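You operate a simulated robot arm through the tools that you are given. There is no shell and no other tool.

Carry out the task below with a simulated robot arm. There is one attempt and no reset: what you move stays moved.

## Task
Lift the cone off and crank the flow table for nine drops.
Fine: the cone goes to the tank end of the table; stand the green marker on the square plate and put the lid on the bowl. Set down upright: what you pick out.
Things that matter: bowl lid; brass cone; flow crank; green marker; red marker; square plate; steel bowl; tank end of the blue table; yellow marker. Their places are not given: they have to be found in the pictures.

The check looks at the end state, three seconds after you hand in, the way a careful person would. Anything else that was tipped, shoved, dropped, spilled or broken makes it a failure. A push-on lid holds only when it is set on centred and level and pressed home; a screw cap is set on level and turned clockwise until tight.

## Robot
A 6-joint arm with a two-finger gripper, fixed in place. Base frame: the origin is at the foot of the arm, x ahead of it, y to its left, z up; the work surface is at about z = 0.8. Units: m, degrees, N and s.
Its first joint turns from -166.0 to 166.0 degrees. Payload 2.45 kg.
The TCP is the grasp point between the finger pads, 0.02 m short of the fingertips. In the tool frame z runs along the fingers and y along their closing line. The gripper opens to 0.14 m. The gripper's body begins 0.168 m behind the TCP.
Orientation is that of the tool frame in the base frame, as a unit quaternion [x, y, z, w]. With the fingers straight down and closing along the base's y, the tool's x points along the base's -x, its y along +y and its z along -z.

## Interface
- The arm moves only by the tool arm_command. Its arguments are lists of equal length, an entry for each row: "offset": the shift along the base's x, y, z in m, a list of three; "rotation": the turn, a rotation vector about the base's x, y, z in degrees, a list of three; "claw": the opening, from 0 (shut) to 1 (fully open). In form: {"offset": [[x, y, z], ...], "rotation": [[wx, wy, wz], ...], "claw": [claw, ...]}. A call has 1 to 20 rows; each row is the pose to reach, as a shift and turn from the pose commanded when the call began. A row lasts 0.2 s, in which the tool goes at most 0.05 m and 8.6 degrees; a call with a longer step from one row to the next is refused whole, and so is a gripper value outside its range. Where a pose cannot be reached the arm comes as near as it can. A force on the tool above 50 N (or 10 N above the force at the start of the call, whichever is more), or a blocked arm, ends the call early, and 0.2 s more pass. Each finger travels about 0.045 m/s and halts on what it meets, pressing with about 24 N; the grip force reading is that of the motor and also rises with nothing between the fingers. The clock runs only during rows and for 0.2 s after the last one: add rows that repeat a pose to give the fingers time. It gives the time, the measured TCP pose, the force on the tool (base axes), the opening and the grip force at its end, in the units of the frame above (readings bear some noise), with the torque about the TCP (base axes, N m) and any sound that the robot's microphone picked up, and new pictures: "views" is both (left out), scene, wrist or none.
- Cameras (640 x 400 px; columns grow to the right, rows downward): "scene" is fixed at [0.4021, 0.6423, 1.395]; the picture's right is [-0.47, -0.88, 0.00], its down [-0.55, 0.29, -0.79] and it looks along [0.69, -0.37, -0.62] (base axes); focal length 260 px, centre (320, 200). "wrist" rides on the gripper at [0.078, 0.011, -0.209] in the tool frame; the picture's right is [-0.14, 0.99, 0.00], its down [-0.92, -0.13, -0.37] and it looks along [-0.37, -0.05, 0.93] (tool axes); focal length 280 px, centre (320, 200).
- point_at(camera, pixels): for up to 12 pixels [column, row] of the newest picture of that camera ("zoom" is the newest enlarged one), the place [x, y, z] in the base frame of the surface seen there, good to about 0.002 m, but the place of the scene camera against the robot may be out by one fixed shift of up to 0.012 m in any direction. It takes no simulated time.
- close_up(camera, box): a new picture of the part [left, top, right, bottom] of that camera's present view, enlarged. It takes no simulated time.
- hand_in(): hands the job in; it is judged then, once.

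Unless the task says otherwise, let go and move clear before handing in.

The tools are called after "Emit:" as name(argument=value, ...) on one line, values as JSON. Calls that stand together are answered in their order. arm_command: Moves the arm, as the interface text tells. Its arguments: {"type":"object","properties":{"offset":{"type":"array"},"rotation":{"type":"array"},"claw":{"type":"array"},"views":{"type":"string","enum":["both","scene","wrist","none"]}},"required":["offset","rotation","claw"]} The other tools are called the same way: point_at (camera, pixels) gives the place of the surface under pixels of a picture; close_up (camera, box) takes an enlarged picture of a part of a camera's view; hand_in () hands the job in.

At the start:

```text
clock: 0.0
tool_pos: [0.8178, -0.0148, 1.1885]
tool_rot: [-0.001, 1.0, 0.0, 0.0]
contact_force: [0.1, -0.7, 0.7]
moment: [-0.03, 0.01, -0.01]
gripper_width: 0.1401
gripper_force: 0.1
```

scene: 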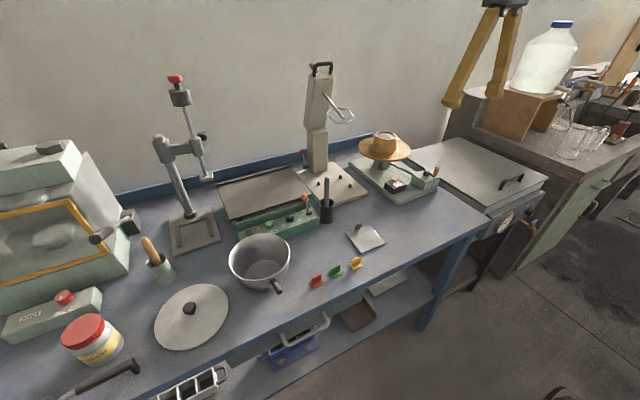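
wrist: 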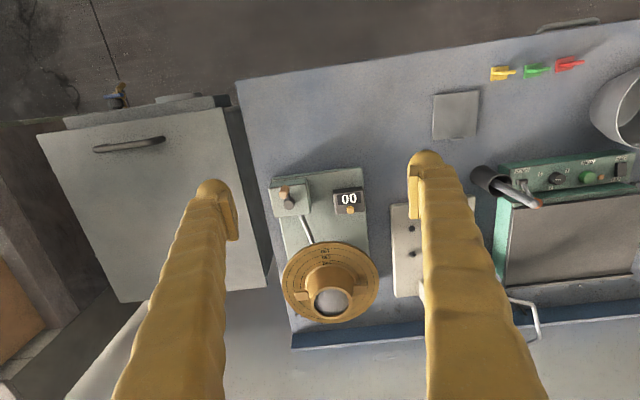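

The scene picture shows the flow table with a brass cone at about (385,145), the square plate at (365,238), markers at (317,281), (335,271) and (356,263), the bowl at (260,262) and the lid at (190,315). I'll enlarge these areas before moving anything.

Emit:
close_up(camera="scene", box=[330, 110, 490, 210])

Emit:
close_up(camera="wrist", box=[240, 150, 440, 350])

Emit:
close_up(camera="scene", box=[140, 210, 400, 370])

Emit:
point_at(camera="scene", pixels=[[385, 135], [385, 150], [190, 308], [170, 330], [262, 270], [278, 287], [365, 238], [317, 281], [335, 271], [356, 263], [437, 170], [397, 184]])

Emit:
point_at(camera="wrist", pixels=[[331, 302], [330, 250], [285, 196], [349, 198], [455, 115], [502, 73], [537, 71], [570, 64], [325, 225], [412, 240], [300, 225], [180, 200]])

```text
4.00 times, centred on (410, 160) of scene
```

zoom: 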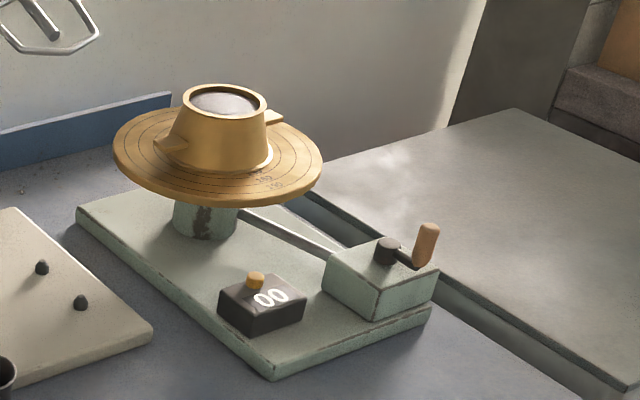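

```text
2.00 times, centred on (340, 250) of wrist
```

zoom: 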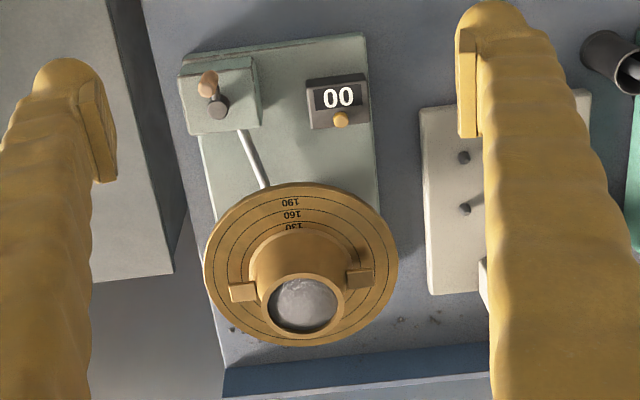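

```text
2.46 times, centred on (270, 290) of scene
```

zoom: 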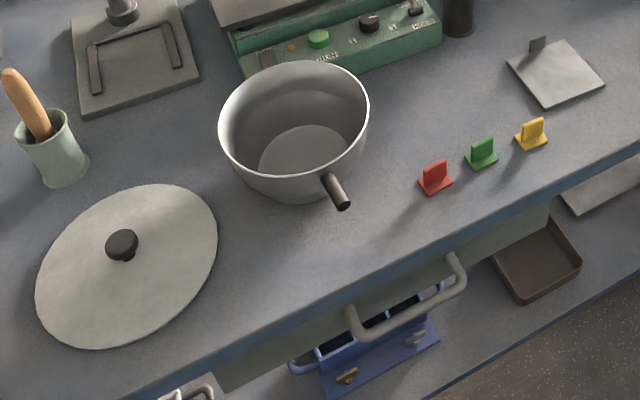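

```text
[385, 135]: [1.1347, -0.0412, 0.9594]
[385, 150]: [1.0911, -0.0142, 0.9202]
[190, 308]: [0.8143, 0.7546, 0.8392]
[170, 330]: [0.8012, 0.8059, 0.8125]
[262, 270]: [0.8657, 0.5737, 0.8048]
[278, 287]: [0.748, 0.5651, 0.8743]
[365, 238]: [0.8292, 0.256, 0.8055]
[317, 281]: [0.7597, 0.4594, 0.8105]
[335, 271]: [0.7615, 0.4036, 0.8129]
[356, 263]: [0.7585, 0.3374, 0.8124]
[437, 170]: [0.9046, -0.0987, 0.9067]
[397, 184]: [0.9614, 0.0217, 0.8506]
```

```text
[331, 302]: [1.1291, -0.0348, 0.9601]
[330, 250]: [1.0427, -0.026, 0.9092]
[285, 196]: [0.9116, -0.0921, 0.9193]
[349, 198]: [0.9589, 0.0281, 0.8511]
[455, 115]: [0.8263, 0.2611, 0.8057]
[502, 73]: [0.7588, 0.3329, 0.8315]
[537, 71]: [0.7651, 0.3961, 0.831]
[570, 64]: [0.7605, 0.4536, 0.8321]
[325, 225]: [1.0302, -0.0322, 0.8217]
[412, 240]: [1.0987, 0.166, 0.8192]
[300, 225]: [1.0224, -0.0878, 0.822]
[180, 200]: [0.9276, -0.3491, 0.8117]
```

The counter at wrist (349,198) reads 00, and the crank's wooden knob is at about wrist (285,190). I'll enlarge both for measuring.

Emit:
close_up(camera="wrist", box=[265, 165, 329, 205])

Emit:
point_at(camera="zoom", pixels=[[100, 100], [320, 200], [200, 200], [220, 250], [180, 150], [150, 300], [300, 300], [400, 300], [250, 280], [210, 210]])

Emit:
close_up(camera="scene", box=[406, 155, 454, 185])

Emit:
point_at(camera="zoom", pixels=[[412, 130], [412, 200], [390, 240], [260, 200], [260, 165], [260, 240], [330, 230], [200, 250], [400, 270], [420, 110]])

```text
10.00 times, centred on (297, 185) of wrist
```

zoom: 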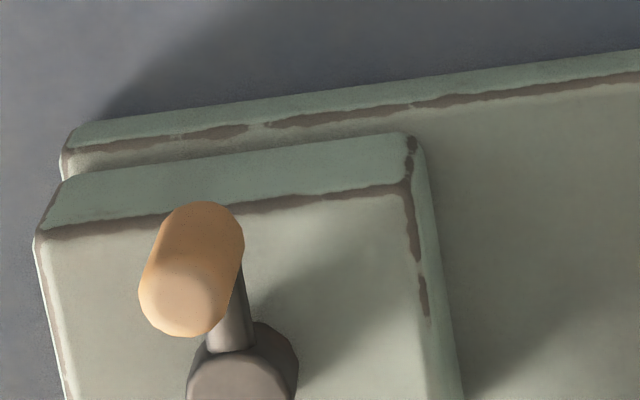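

```text
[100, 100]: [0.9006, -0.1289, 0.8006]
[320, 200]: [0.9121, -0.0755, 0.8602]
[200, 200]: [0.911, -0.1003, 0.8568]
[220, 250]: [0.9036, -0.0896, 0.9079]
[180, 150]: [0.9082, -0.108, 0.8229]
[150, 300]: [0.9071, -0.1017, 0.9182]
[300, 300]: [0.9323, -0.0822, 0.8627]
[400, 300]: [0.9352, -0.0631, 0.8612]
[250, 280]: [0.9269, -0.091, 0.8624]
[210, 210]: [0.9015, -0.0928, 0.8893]
```

```text
13.33 times, centred on (430, 170) of scene
```

zoom: 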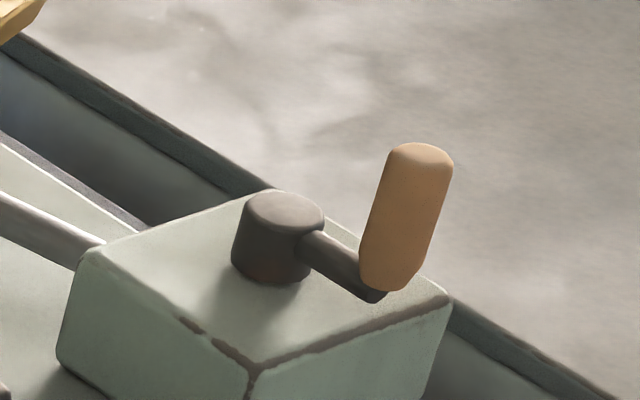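

```text
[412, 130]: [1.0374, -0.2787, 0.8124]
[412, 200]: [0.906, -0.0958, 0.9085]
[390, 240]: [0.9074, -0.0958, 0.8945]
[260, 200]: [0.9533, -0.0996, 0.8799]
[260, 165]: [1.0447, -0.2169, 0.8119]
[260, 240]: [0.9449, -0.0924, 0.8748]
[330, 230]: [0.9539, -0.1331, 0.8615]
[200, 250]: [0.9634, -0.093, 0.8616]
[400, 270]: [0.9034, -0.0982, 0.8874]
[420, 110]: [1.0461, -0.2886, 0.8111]
```

The crank hub top is at z≈0.880 and the knob spans about z 0.885–0.92. Next I'll zoom in on the cone, its lugs at zoom (243,292) and (360,278), and the disc to measure them.

Emit:
close_up(camera="wrist", box=[274, 230, 386, 330])

Emit:
point_at(camera="wrist", pixels=[[298, 296], [303, 295], [356, 288], [362, 289], [331, 302], [329, 277], [316, 297], [346, 297], [331, 318], [330, 245], [284, 285], [377, 285]])

Emit:
close_up(camera="scene", box=[354, 126, 418, 166])

Emit:
point_at(camera="zoom", pixels=[[300, 60], [150, 200], [200, 220], [120, 190], [470, 90], [500, 90], [320, 310], [330, 100], [290, 90], [320, 340], [50, 200], [200, 320]])

```text
4.00 times, centred on (330, 280) of wrist
```

zoom: 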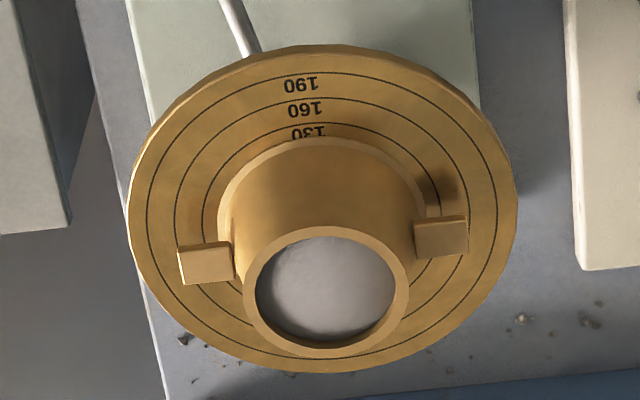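

```text
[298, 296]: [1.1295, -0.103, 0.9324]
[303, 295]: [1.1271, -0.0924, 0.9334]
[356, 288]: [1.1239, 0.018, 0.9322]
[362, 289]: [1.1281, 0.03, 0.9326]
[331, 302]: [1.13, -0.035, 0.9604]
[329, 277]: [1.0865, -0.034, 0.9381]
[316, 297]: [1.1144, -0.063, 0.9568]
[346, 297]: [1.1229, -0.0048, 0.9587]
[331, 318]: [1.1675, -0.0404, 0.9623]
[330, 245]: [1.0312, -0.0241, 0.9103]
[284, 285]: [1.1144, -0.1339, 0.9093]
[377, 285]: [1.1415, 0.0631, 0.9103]
```

```text
10.00 times, centred on (386, 146) of scene
```

zoom: 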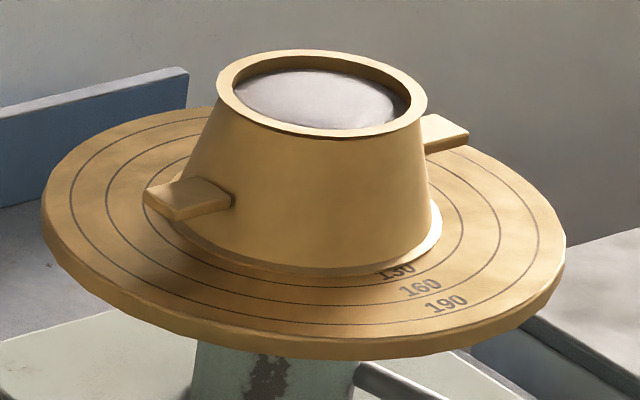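

```text
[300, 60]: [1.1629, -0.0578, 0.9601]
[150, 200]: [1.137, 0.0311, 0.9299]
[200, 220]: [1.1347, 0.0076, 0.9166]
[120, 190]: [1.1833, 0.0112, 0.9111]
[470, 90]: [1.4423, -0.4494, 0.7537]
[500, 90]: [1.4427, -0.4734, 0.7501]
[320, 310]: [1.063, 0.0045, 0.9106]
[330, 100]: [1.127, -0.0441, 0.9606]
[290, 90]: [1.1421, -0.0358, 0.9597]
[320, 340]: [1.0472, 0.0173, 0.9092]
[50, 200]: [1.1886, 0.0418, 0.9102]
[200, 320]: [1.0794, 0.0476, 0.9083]
```

The cone's top rim is about 0.08 m across at z≈0.962, centred near (1.13,-0.035). Its lugs span about 0.15 m at z≈0.932, so they are too wide to grip and I'll take the body above them. Next I'll check the tank end of the table for free space.

Emit:
point_at(camera="wrist", pixels=[[243, 85], [247, 110], [255, 160], [262, 220], [268, 280], [350, 65], [430, 50], [272, 182], [365, 170], [300, 130], [350, 120], [380, 150]])

Emit:
close_up(camera="wrist", box=[220, 60, 420, 185])

Emit:
close_up(camera="scene", box=[400, 120, 560, 260])

```text
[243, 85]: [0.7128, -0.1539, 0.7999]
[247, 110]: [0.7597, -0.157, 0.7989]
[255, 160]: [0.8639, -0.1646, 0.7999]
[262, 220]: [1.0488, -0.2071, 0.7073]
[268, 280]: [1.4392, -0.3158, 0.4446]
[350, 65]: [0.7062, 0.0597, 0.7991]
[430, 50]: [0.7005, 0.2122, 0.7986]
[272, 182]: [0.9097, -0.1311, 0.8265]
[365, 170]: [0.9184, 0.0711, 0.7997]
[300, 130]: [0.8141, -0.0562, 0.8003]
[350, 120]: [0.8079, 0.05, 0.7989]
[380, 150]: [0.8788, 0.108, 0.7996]
```

```text
3.20 times, centred on (320, 122) of wrist
```

zoom: 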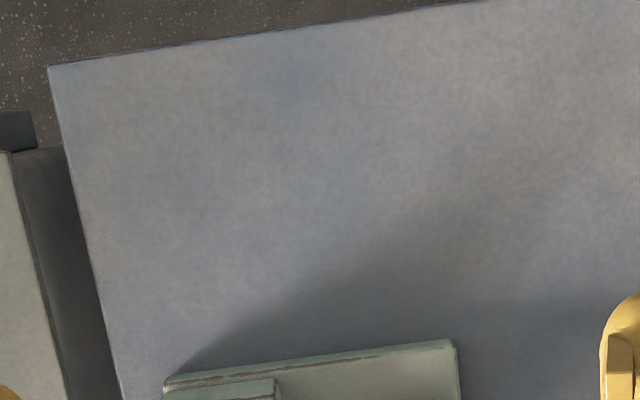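

```text
2.86 times, centred on (480, 190) of scene
```

zoom: 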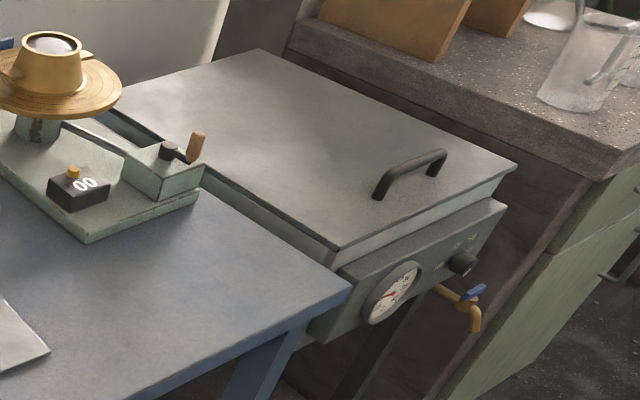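

The table's tank end is at y≈-0.16. The area x 0.70–0.89 in front of the flow table is free, so the cone can stand at about (0.80,-0.07). I'll move to hover over the cone with a 35° outward tilt.

Emit:
arm_command(offset=[[0.031, -0.002, -0.01], [0.062, -0.004, -0.02], [0.093, -0.006, -0.03], [0.124, -0.008, -0.04], [0.156, -0.01, -0.05], [0.187, -0.012, -0.06], [0.218, -0.014, -0.075], [0.25, -0.016, -0.09], [0.281, -0.018, -0.11], [0.312, -0.02, -0.13], [0.312, -0.02, -0.13]], rotation=[[0, -3.5, 0], [0, -7, 0], [0, -10.5, 0], [0, -14, 0], [0, -17.5, 0], [0, -21, 0], [0, -24.5, 0], [0, -28, 0], [0, -31.5, 0], [0, -35, 0], [0, -35, 0]], claw=[1, 1, 1, 1, 1, 1, 1, 1, 1, 1, 1])

```text
clock: 2.4
tool_pos: [1.1299, -0.0318, 1.0566]
tool_rot: [-0.001, 0.953, 0.0, 0.302]
contact_force: [0.2, -0.3, -0.1]
moment: [-0.02, 0.01, 0.0]
gripper_width: 0.1401
gripper_force: 0.1
```

scene: 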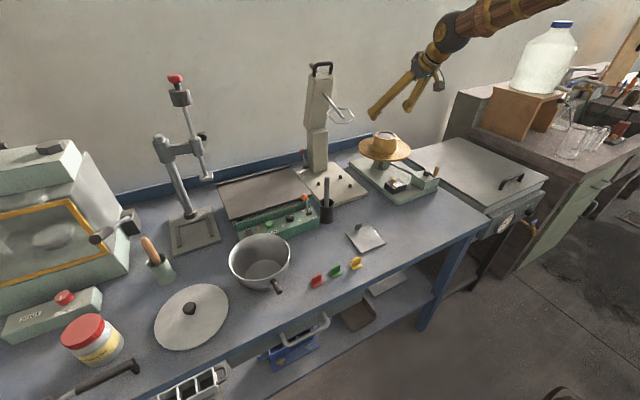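
wrist: 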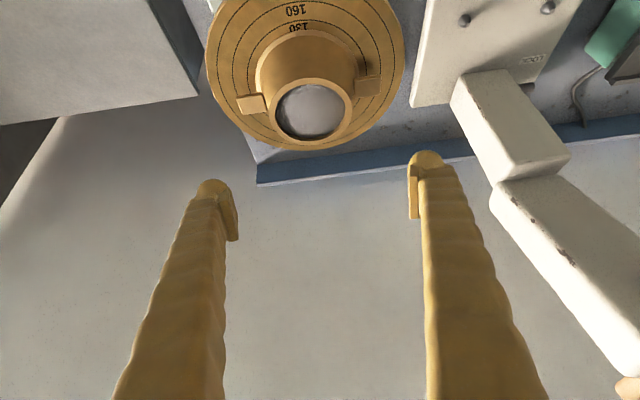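

The 35° pose is reachable, and the cone is now at about wrist (313,108), closer than before. I'll re-measure its rim.

Emit:
close_up(camera="wrist", box=[230, 40, 390, 140])

Emit:
point_at(camera="wrist", pixels=[[273, 113], [351, 107], [313, 83], [314, 138], [240, 105], [262, 101], [378, 83], [360, 86], [253, 105], [367, 93], [315, 108], [306, 65]])

```text
4.00 times, centred on (310, 90) of wrist
```

zoom: 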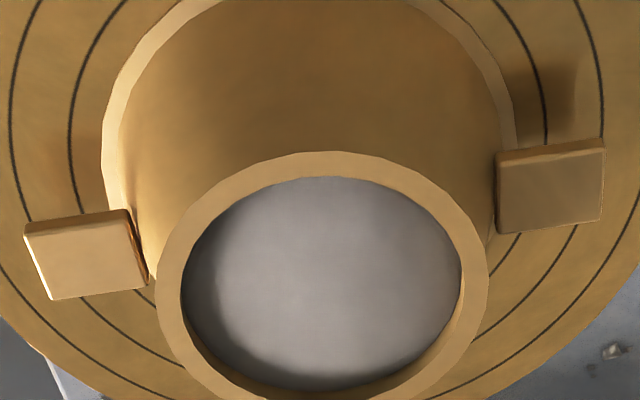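

```text
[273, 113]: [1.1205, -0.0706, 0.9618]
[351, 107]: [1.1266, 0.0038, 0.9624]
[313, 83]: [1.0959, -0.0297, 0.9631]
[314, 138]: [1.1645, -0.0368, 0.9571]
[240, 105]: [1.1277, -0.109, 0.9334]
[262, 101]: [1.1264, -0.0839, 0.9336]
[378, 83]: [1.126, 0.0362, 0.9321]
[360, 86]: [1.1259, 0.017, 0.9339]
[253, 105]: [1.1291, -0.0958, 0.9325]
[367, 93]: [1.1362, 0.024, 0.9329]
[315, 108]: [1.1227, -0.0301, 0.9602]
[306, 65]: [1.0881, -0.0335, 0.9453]
```

The rim centre is at about (1.129,-0.035), z 0.962, and the lug tops are at 0.933. I'll partly close to about 0.11 m and come down to just above grip height.

Emit:
arm_command(offset=[[0, -0.002, -0.02], [0, -0.002, -0.045], [0, -0.002, -0.065], [0, -0.002, -0.08], [0, -0.002, -0.08], [0, -0.002, -0.08]], rotation=[[0, 0, 0], [0, 0, 0], [0, 0, 0], [0, 0, 0], [0, 0, 0], [0, 0, 0]], claw=[0.8, 0.8, 0.8, 0.8, 0.8, 0.8])

Emit:
close_up(camera="scene", box=[340, 90, 436, 150])

```text
clock: 3.8
tool_pos: [1.1292, -0.0362, 0.9783]
tool_rot: [-0.001, 0.954, 0.0, 0.3]
contact_force: [-0.2, -0.3, -0.3]
moment: [-0.01, 0.02, 0.02]
gripper_width: 0.1118
gripper_force: 0.0
```

scene: 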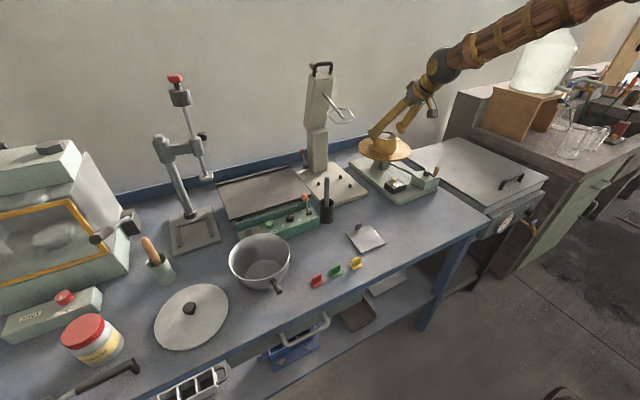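
wrist: 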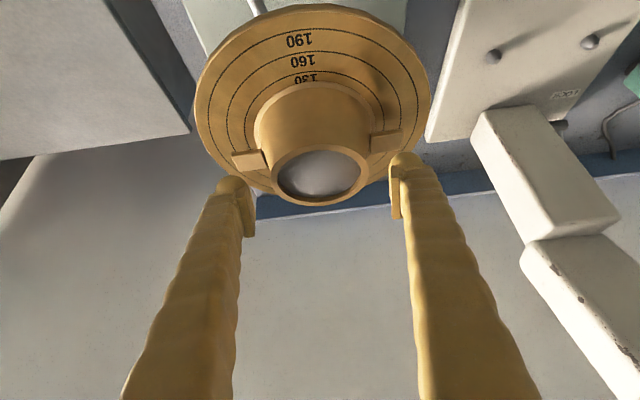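

```text
6.67 times, centred on (388, 120) of scene
```

zoom: 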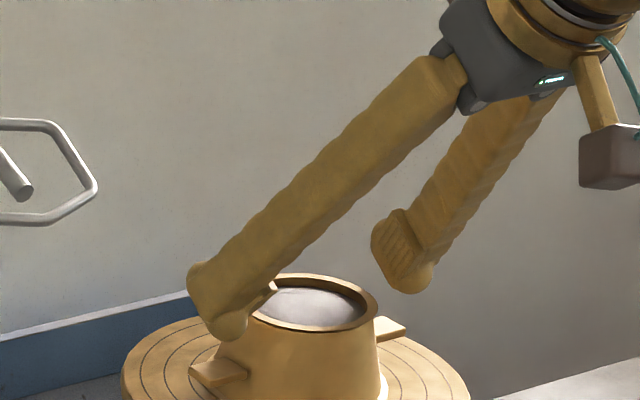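

The fingers straddle the cone evenly, with the tips still above the lugs in the zoom. I'll go down 13 mm more and close.

Emit:
arm_command(offset=[[0, 0, -0.007], [0, 0, -0.013], [0, 0, -0.013], [0, 0, -0.013], [0, 0, -0.013], [0, 0, -0.013]], rotation=[[0, 0, 0], [0, 0, 0], [0, 0, 0], [0, 0, 0], [0, 0, 0], [0, 0, 0]], claw=[0.8, 0.8, 0.7, 0.6, 0.55, 0.5])

Emit:
close_up(camera="scene", box=[340, 100, 436, 160])

```text
clock: 5.2
tool_pos: [1.1302, -0.0357, 0.9663]
tool_rot: [-0.001, 0.953, 0.001, 0.302]
contact_force: [-0.4, 1.1, 3.2]
moment: [0.0, -0.01, -0.04]
gripper_width: 0.0833
gripper_force: 24.0
```

scene: 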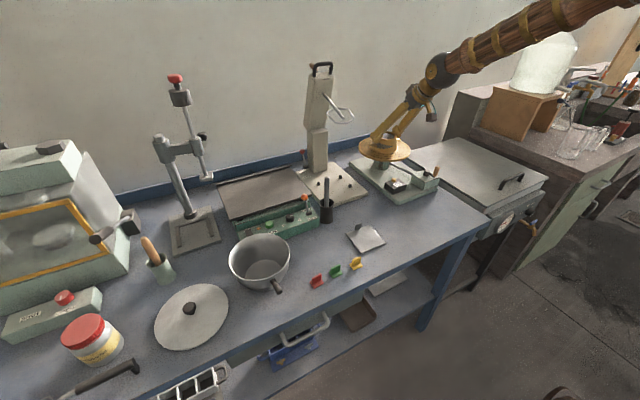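
wrist: 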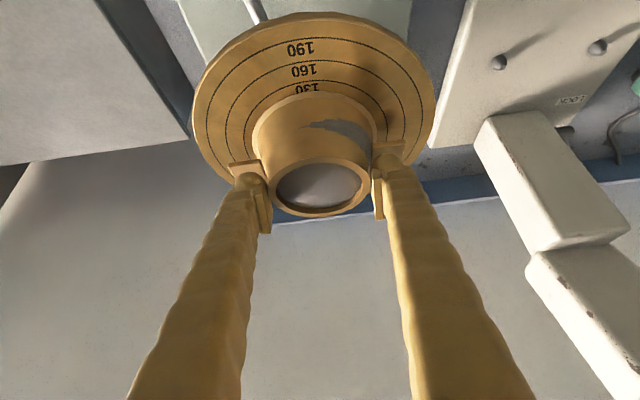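

```text
6.67 times, centred on (388, 130) of scene
```

zoom: 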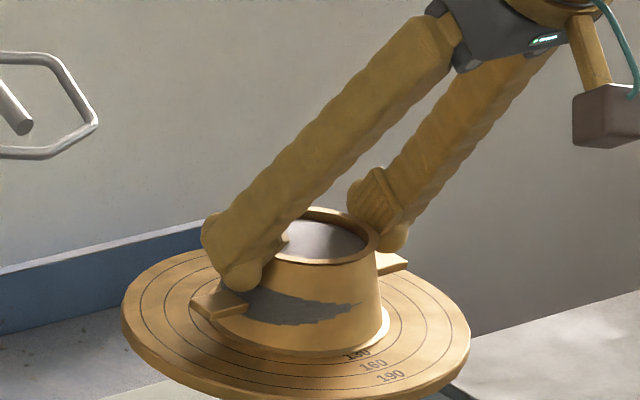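

The grip closed at 83 mm with 24 N. A grey patch at zoom (290,305) shows mortar at the wall. I'll lift slowly, straight up.

Emit:
arm_command(offset=[[0, 0, 0.003], [0, 0, 0.008], [0, 0, 0.015], [0, 0, 0.022], [0, 0, 0.03]], rotation=[[0, 0, 0], [0, 0, 0], [0, 0, 0], [0, 0, 0], [0, 0, 0]], claw=[0.4, 0.4, 0.4, 0.4, 0.4])

Emit:
close_up(camera="scene", box=[340, 100, 436, 160])

```text
clock: 6.4
tool_pos: [1.1308, -0.0356, 0.9967]
tool_rot: [-0.001, 0.954, 0.0, 0.301]
contact_force: [0.0, 0.0, 0.1]
moment: [0.0, -0.02, 0.01]
gripper_width: 0.0559
gripper_force: 0.1
```

scene: 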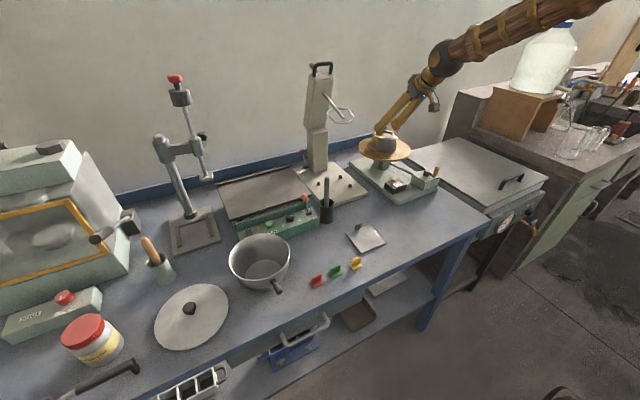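
wrist: 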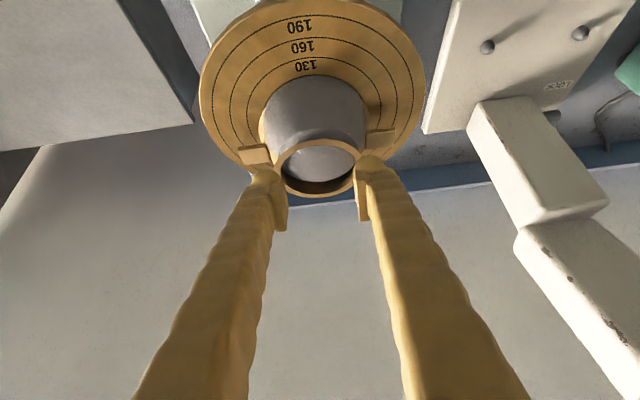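

```text
6.67 times, centred on (388, 130) of scene
```

zoom: 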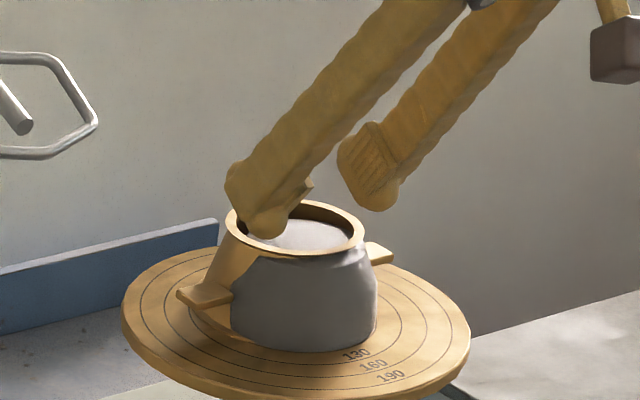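

The fingers slipped up off the cone (opening 0.056). It is still standing on the disc but has slid back, with mortar visible at its front in zoom (305,300). I'll measure exactly where it is now.

Emit:
close_up(camera="wrist", box=[230, 60, 390, 220])

Emit:
point_at(camera="wrist", pixels=[[318, 142], [318, 194], [255, 155], [379, 143], [283, 165], [354, 160], [318, 80], [300, 110], [318, 170], [318, 125]])

Emit:
close_up(camera="scene", box=[354, 126, 418, 166])

Emit:
point_at(camera="zoom", pixels=[[150, 200], [150, 210], [320, 290], [300, 250], [470, 140], [300, 100], [250, 100], [400, 115], [420, 90], [200, 110], [220, 130], [330, 330]])

```text
2.50 times, centred on (310, 140) of wrist
```

zoom: 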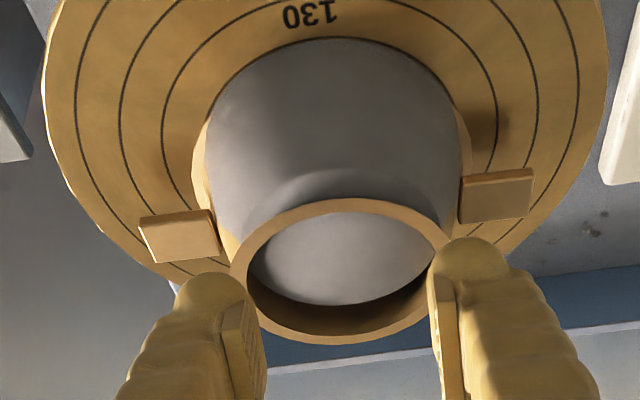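

```text
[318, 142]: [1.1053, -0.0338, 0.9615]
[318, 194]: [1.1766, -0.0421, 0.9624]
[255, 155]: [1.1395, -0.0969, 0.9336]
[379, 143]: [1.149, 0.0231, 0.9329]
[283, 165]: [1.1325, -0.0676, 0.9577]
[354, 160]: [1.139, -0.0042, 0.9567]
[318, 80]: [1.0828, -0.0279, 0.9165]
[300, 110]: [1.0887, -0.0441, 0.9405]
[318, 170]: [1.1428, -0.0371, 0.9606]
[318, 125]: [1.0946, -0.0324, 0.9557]
```

```text
10.00 times, centred on (386, 146) of scene
```

zoom: 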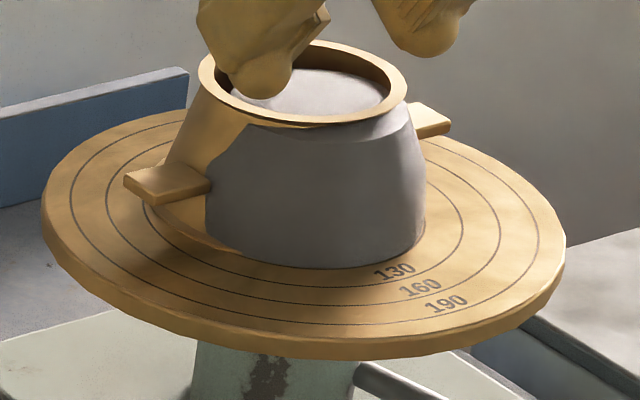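

```text
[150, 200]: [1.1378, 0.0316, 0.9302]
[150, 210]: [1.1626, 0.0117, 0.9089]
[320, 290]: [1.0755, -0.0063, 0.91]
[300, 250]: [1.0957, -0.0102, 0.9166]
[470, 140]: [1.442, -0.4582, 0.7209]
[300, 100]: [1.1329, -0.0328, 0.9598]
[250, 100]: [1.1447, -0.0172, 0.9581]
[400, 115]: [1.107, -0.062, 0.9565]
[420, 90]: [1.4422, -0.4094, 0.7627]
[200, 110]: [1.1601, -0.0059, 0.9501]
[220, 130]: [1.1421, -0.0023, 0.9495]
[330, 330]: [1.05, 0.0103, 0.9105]
```

The cone now centres at about (1.142,-0.037), still upright, and the mortar has stayed at x≈1.130. The tilted pads touched it with their lower corner nearer the arm than its middle and squeezed it away. I'll raise, open, shift +17 mm in x so the contact lies on the centre line, and come down again.

Emit:
arm_command(offset=[[0, 0, 0.015], [0, 0, 0.025], [0.008, -0.001, 0.025], [0.017, -0.001, 0.025], [0.017, -0.001, 0.025], [0.017, -0.001, 0.01], [0.017, -0.001, -0.01], [0.017, -0.001, -0.025], [0.017, -0.001, -0.025]], rotation=[[0, 0, 0], [0, 0, 0], [0, 0, 0], [0, 0, 0], [0, 0, 0], [0, 0, 0], [0, 0, 0], [0, 0, 0], [0, 0, 0]], claw=[0.4, 0.5, 0.6, 0.7, 0.75, 0.75, 0.75, 0.75, 0.75])

Emit:
close_up(camera="scene", box=[340, 110, 420, 160])

Emit:
close_up(camera="wrist", box=[230, 80, 390, 240])

```text
clock: 8.4
tool_pos: [1.1443, -0.0366, 0.971]
tool_rot: [-0.001, 0.954, 0.0, 0.301]
contact_force: [-0.2, -0.1, -0.4]
moment: [0.0, 0.0, 0.07]
gripper_width: 0.1052
gripper_force: 0.0
```

scene: 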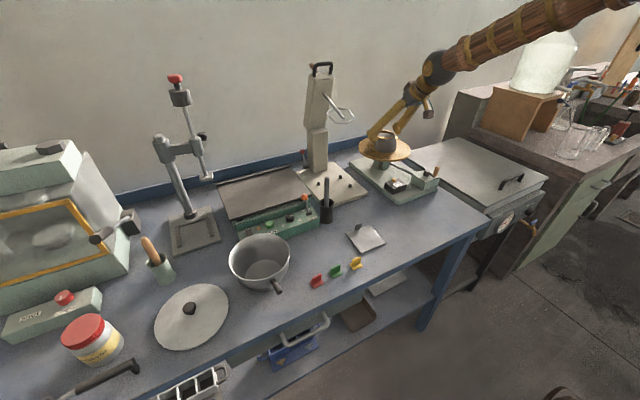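
wrist: 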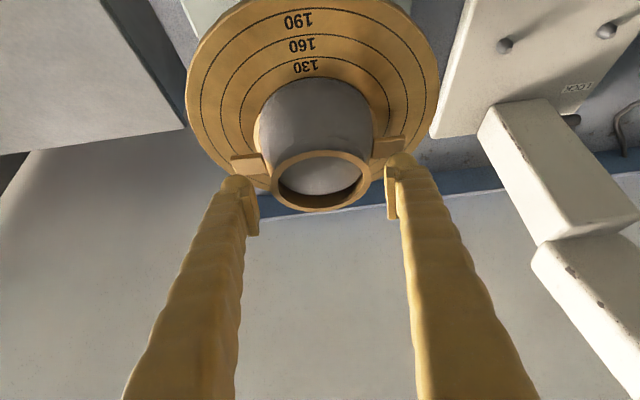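

```text
8.00 times, centred on (380, 135) of scene
```

zoom: 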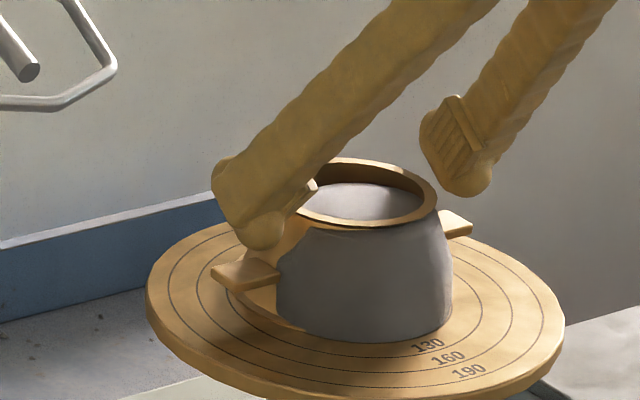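

```text
2.50 times, centred on (310, 160) of wrist
```

zoom: 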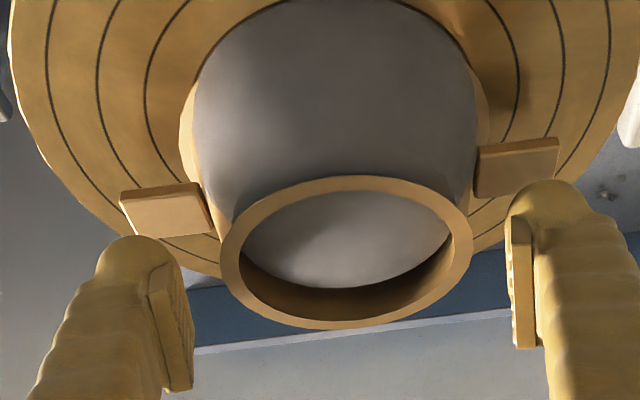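

The pad's rounded tip extends beyond the ribbed pad, and the TCP reads x=1.144. I'll nudge forward 5 mm and down 6 mm, then close while watching the width.

Emit:
arm_command(offset=[[0.005, 0, 0], [0.005, 0, -0.006], [0.005, 0, -0.006], [0.005, 0, -0.006], [0.005, 0, -0.006], [0.005, 0, -0.006], [0.005, 0, -0.006]], rotation=[[0, 0, 0], [0, 0, 0], [0, 0, 0], [0, 0, 0], [0, 0, 0], [0, 0, 0], [0, 0, 0]], claw=[0.75, 0.75, 0.7, 0.65, 0.6, 0.55, 0.55])

Emit:
close_up(camera="scene", box=[340, 110, 420, 160])

Emit:
close_up(camera="wrist", box=[230, 80, 390, 240])

```text
clock: 10.0
tool_pos: [1.1497, -0.038, 0.9652]
tool_rot: [-0.001, 0.954, 0.0, 0.301]
contact_force: [1.4, 0.7, 3.2]
moment: [0.02, 0.03, 0.0]
gripper_width: 0.0844
gripper_force: 23.7
```

scene: 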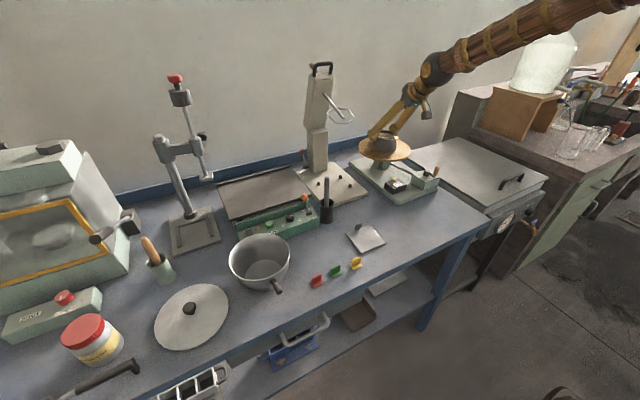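
wrist: 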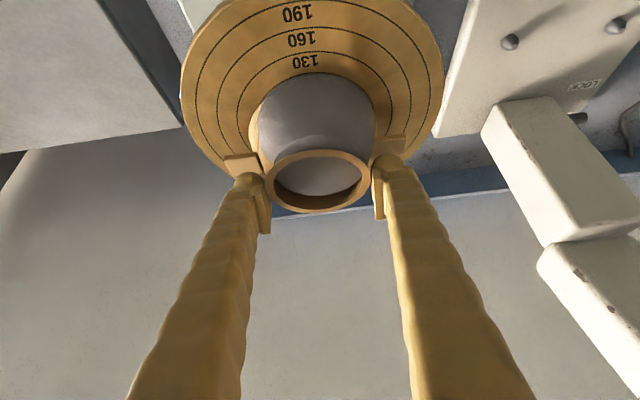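

```text
8.00 times, centred on (380, 135) of scene
```

zoom: 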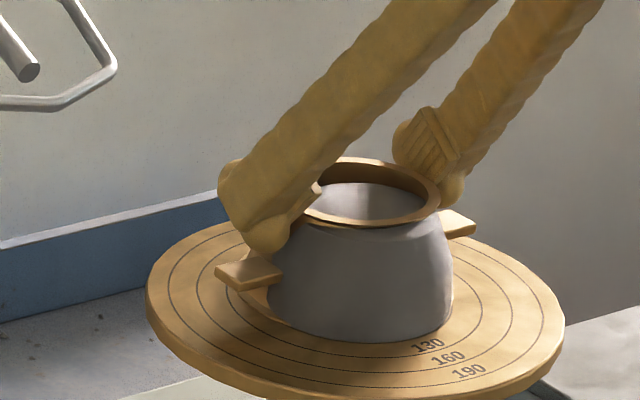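

```text
2.50 times, centred on (310, 160) of wrist
```

zoom: 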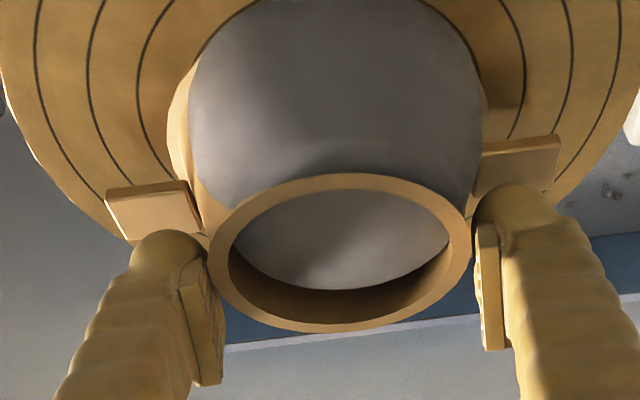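

It closed at 84 mm with 23.7 N and the cone did not shift this time. I'll lift very slowly by 8 mm and look.

Emit:
arm_command(offset=[[0, 0, 0], [0, 0, 0.001], [0, 0, 0.002], [0, 0, 0.003], [0, 0, 0.004], [0, 0, 0.006], [0, 0, 0.008]], rotation=[[0, 0, 0], [0, 0, 0], [0, 0, 0], [0, 0, 0], [0, 0, 0], [0, 0, 0], [0, 0, 0]], claw=[0.45, 0.45, 0.45, 0.45, 0.45, 0.45, 0.45])

Emit:
close_up(camera="scene", box=[340, 110, 420, 160])

Emit:
close_up(camera="wrist", box=[230, 80, 390, 240])

```text
clock: 11.6
tool_pos: [1.1509, -0.038, 0.9734]
tool_rot: [-0.001, 0.954, 0.0, 0.301]
contact_force: [1.6, -0.4, 1.1]
moment: [-0.02, 0.08, 0.0]
gripper_width: 0.0765
gripper_force: 23.6
```

scene: 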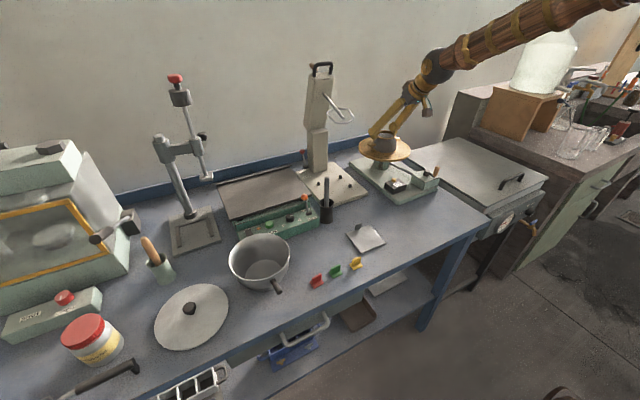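
wrist: 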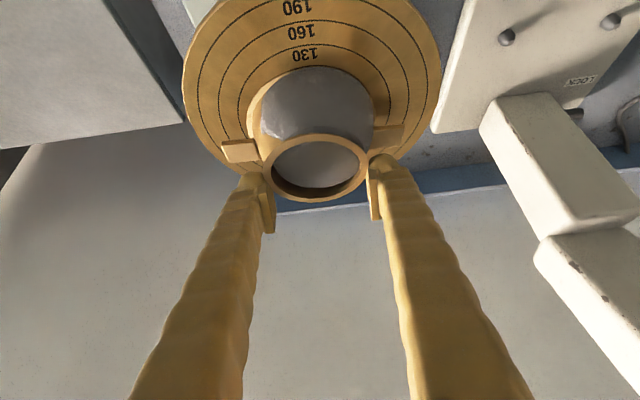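

```text
8.00 times, centred on (380, 135) of scene
```

zoom: 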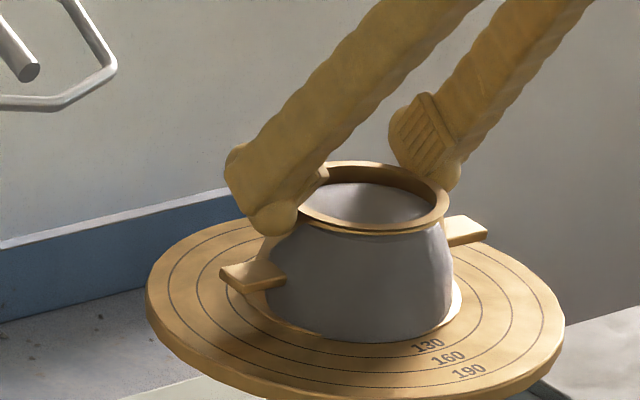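

```text
2.50 times, centred on (310, 160) of wrist
```

zoom: 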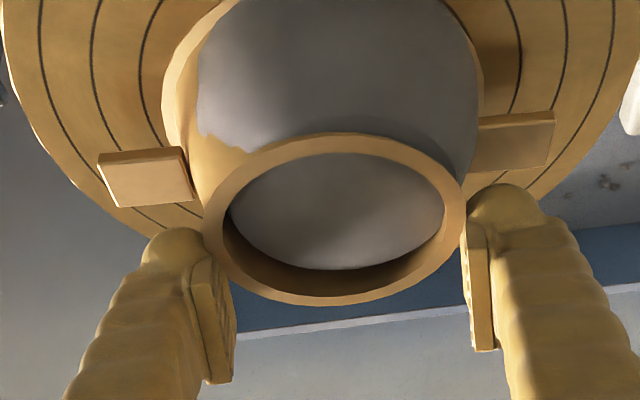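

The opening fell to 76 mm as the arm rose, so the pads are sliding up the taper and the body can't be held this way. The lugs are thin flat tabs, so a level clamp on one lug from above and below should work. I'll release, rise clear and check the geometry.

Emit:
arm_command(offset=[[0, 0, 0], [0, 0, 0], [0, 0, 0.01], [0, 0, 0.04], [-0.03, 0, 0.08], [-0.07, 0, 0.1]], rotation=[[0, 0, 0], [0, 0, 0], [0, 0, 0], [0, 0, 0], [0, 0, 0], [0, 0, 0]], claw=[0.65, 0.75, 0.75, 0.8, 0.9, 1])

Emit:
close_up(camera="scene", box=[354, 126, 418, 166])

Emit:
close_up(camera="wrist", box=[230, 60, 390, 160])

```text
clock: 13.0
tool_pos: [1.0824, -0.0363, 1.076]
tool_rot: [-0.001, 0.954, 0.0, 0.299]
contact_force: [0.1, 0.7, -0.3]
moment: [0.0, -0.04, -0.04]
gripper_width: 0.1399
gripper_force: 0.1
```

scene: 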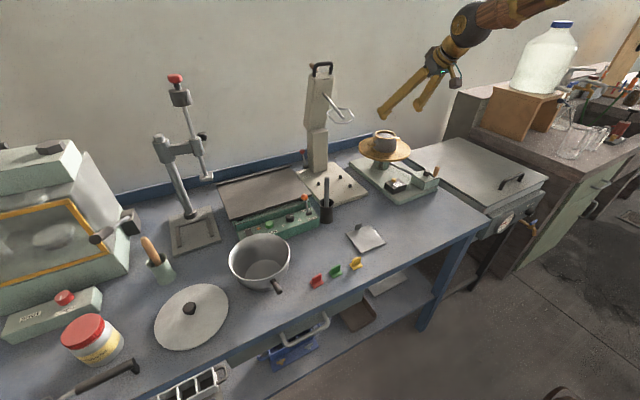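
wrist: 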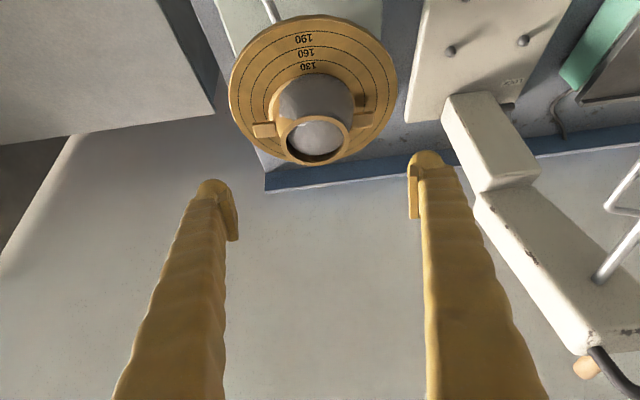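

```text
10.00 times, centred on (386, 146) of scene
```

zoom: 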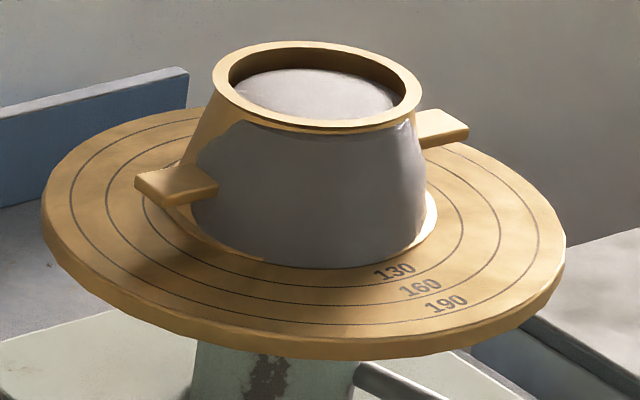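

```text
4.00 times, centred on (310, 110) of wrist
```

zoom: 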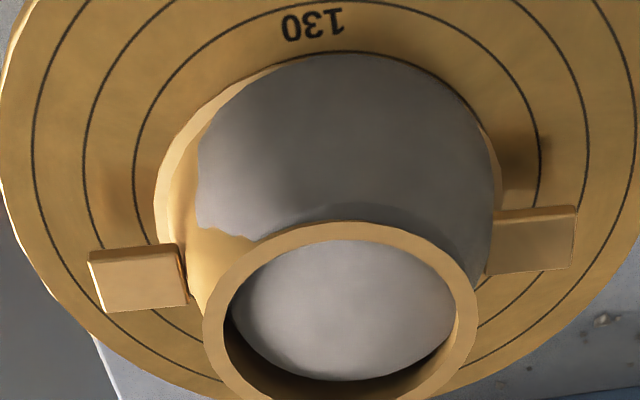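

The cone stands on the disc again, lugs near zoom (138,278) and (532,240). I'll measure it and the surroundings for a level approach to the +y lug.

Emit:
point_at(camera="zoom", pixels=[[95, 262], [180, 255], [102, 305], [185, 295], [497, 225], [570, 215], [492, 268], [572, 262], [340, 232], [340, 396], [210, 310], [470, 300]])

Emit:
point_at(camera="scene", pixels=[[368, 144], [370, 144], [373, 146], [393, 180], [397, 186], [404, 187], [326, 181], [326, 200], [327, 218], [376, 149], [379, 153], [348, 190]])

Emit:
close_up(camera="scene", box=[362, 136, 386, 151])

```text
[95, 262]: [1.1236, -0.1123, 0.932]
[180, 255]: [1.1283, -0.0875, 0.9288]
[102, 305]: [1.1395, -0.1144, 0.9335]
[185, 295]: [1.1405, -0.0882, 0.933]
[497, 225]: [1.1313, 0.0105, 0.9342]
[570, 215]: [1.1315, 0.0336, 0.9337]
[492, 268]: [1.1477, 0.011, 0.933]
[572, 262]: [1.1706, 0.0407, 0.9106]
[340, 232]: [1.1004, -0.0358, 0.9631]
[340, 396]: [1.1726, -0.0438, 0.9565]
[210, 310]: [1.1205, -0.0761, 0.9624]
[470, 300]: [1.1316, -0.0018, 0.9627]
```

```text
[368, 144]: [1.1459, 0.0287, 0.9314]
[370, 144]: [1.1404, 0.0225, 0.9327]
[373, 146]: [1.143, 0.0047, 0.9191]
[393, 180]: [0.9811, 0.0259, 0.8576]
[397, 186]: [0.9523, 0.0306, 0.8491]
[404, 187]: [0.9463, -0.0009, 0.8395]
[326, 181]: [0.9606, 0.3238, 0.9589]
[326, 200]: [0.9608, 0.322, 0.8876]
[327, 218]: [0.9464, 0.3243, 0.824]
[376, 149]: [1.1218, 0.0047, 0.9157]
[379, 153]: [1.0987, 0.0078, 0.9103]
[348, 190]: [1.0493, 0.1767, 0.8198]
```

```text
16.00 times, centred on (374, 144) of scene
```

zoom: 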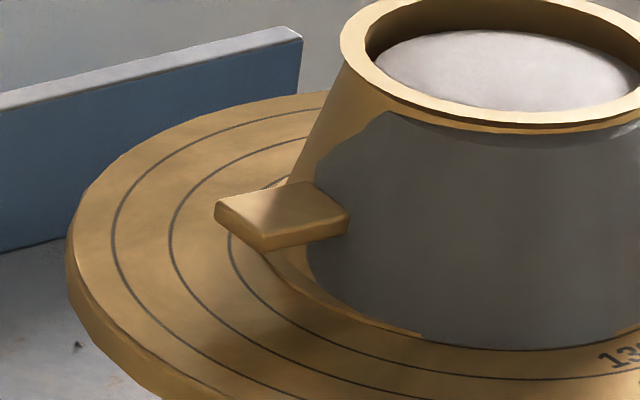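

The lug is about 18 mm wide and 6 mm thick, with its top at z≈0.933 and a gap of roughly 17 mm above the disc. Before planning an under-lug grip I need the real finger size, so I'll query points on the fingers in the wrist picture.

Emit:
close_up(camera="wrist", box=[180, 140, 480, 320])

Emit:
point_at(camera="wrist", pixels=[[212, 181], [200, 200], [215, 200], [228, 200], [236, 230], [233, 210], [190, 260], [220, 260], [430, 153], [445, 180], [425, 180], [412, 190]])

Emit:
close_up(camera="scene", box=[370, 60, 450, 125])

Emit:
point_at(camera="scene", pixels=[[384, 110], [382, 114], [386, 113], [381, 118], [418, 105], [416, 101], [414, 108], [420, 98], [400, 92], [405, 95], [397, 90], [425, 95]])

```text
2.13 times, centred on (330, 230) of wrist
```

zoom: 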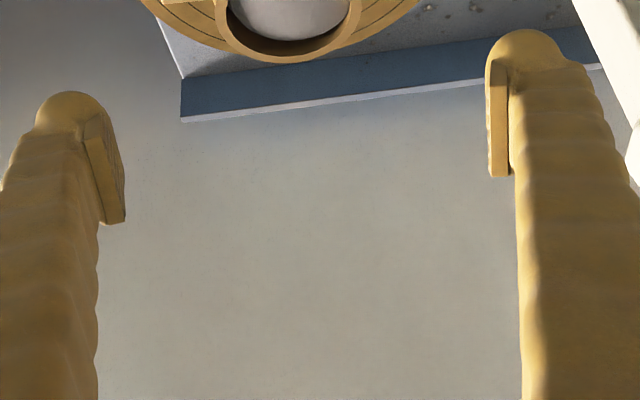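

```text
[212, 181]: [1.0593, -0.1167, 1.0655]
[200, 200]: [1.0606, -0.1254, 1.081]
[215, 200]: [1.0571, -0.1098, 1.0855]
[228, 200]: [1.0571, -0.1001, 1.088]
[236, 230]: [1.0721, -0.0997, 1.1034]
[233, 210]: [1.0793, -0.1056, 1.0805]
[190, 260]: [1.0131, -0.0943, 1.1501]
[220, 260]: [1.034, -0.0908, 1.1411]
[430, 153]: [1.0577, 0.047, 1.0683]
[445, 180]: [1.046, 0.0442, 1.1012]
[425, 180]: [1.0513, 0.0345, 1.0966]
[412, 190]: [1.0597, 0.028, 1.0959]
```

```text
6.15 times, centred on (410, 92) of scene
```

zoom: 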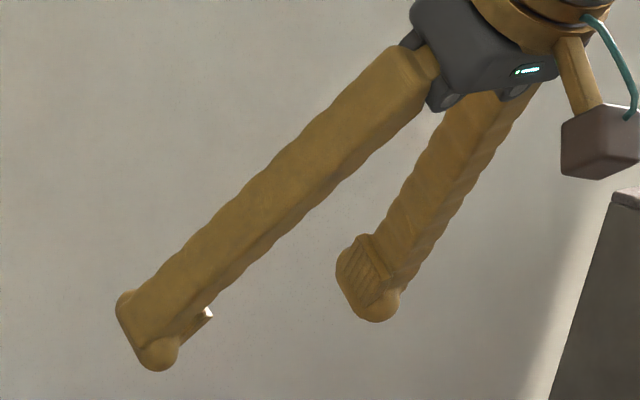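

```text
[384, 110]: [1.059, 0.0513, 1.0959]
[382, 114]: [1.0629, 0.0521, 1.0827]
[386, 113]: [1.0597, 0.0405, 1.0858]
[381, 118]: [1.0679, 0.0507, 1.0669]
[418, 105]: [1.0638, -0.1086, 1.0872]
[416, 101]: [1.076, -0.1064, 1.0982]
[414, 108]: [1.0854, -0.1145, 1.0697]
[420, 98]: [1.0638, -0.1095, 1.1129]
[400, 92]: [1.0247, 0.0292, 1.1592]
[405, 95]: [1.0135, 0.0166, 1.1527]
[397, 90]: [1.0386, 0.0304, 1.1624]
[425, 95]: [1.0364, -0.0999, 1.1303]
```

The pads, with a dome tip below them, slid off because the steep tilt put the contact off the cone's centre line. I'll check whether a much smaller tilt of about 15° reaches this far, since that makes the pads' lower edge nearly level.

Emit:
arm_command(offset=[[0.02, 0, -0.01], [0.04, 0, -0.03], [0.055, 0, -0.05], [0.055, 0, -0.06], [0.055, 0, -0.06]], rotation=[[0, 5, 0], [0, 10, 0], [0, 15, 0], [0, 20, 0], [0, 20, 0]], claw=[1, 1, 0.9, 0.8, 0.8])

```text
clock: 14.2
tool_pos: [1.1379, -0.038, 1.014]
tool_rot: [-0.001, 0.991, 0.0, 0.131]
contact_force: [0.7, 0.8, 0.0]
moment: [0.02, 0.01, 0.0]
gripper_width: 0.1119
gripper_force: 0.1
```

scene: 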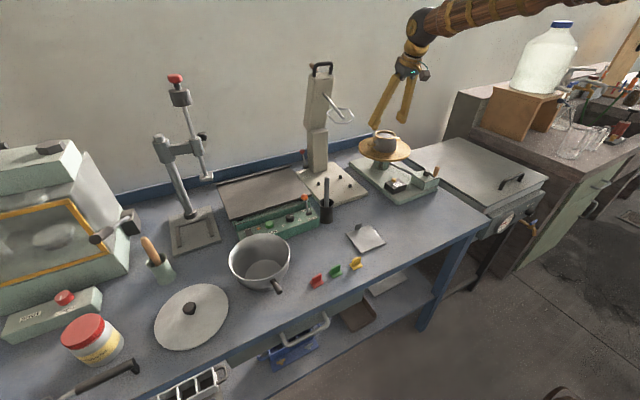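
wrist: 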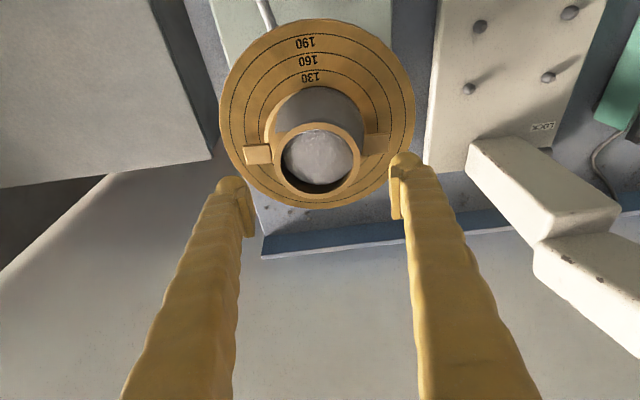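

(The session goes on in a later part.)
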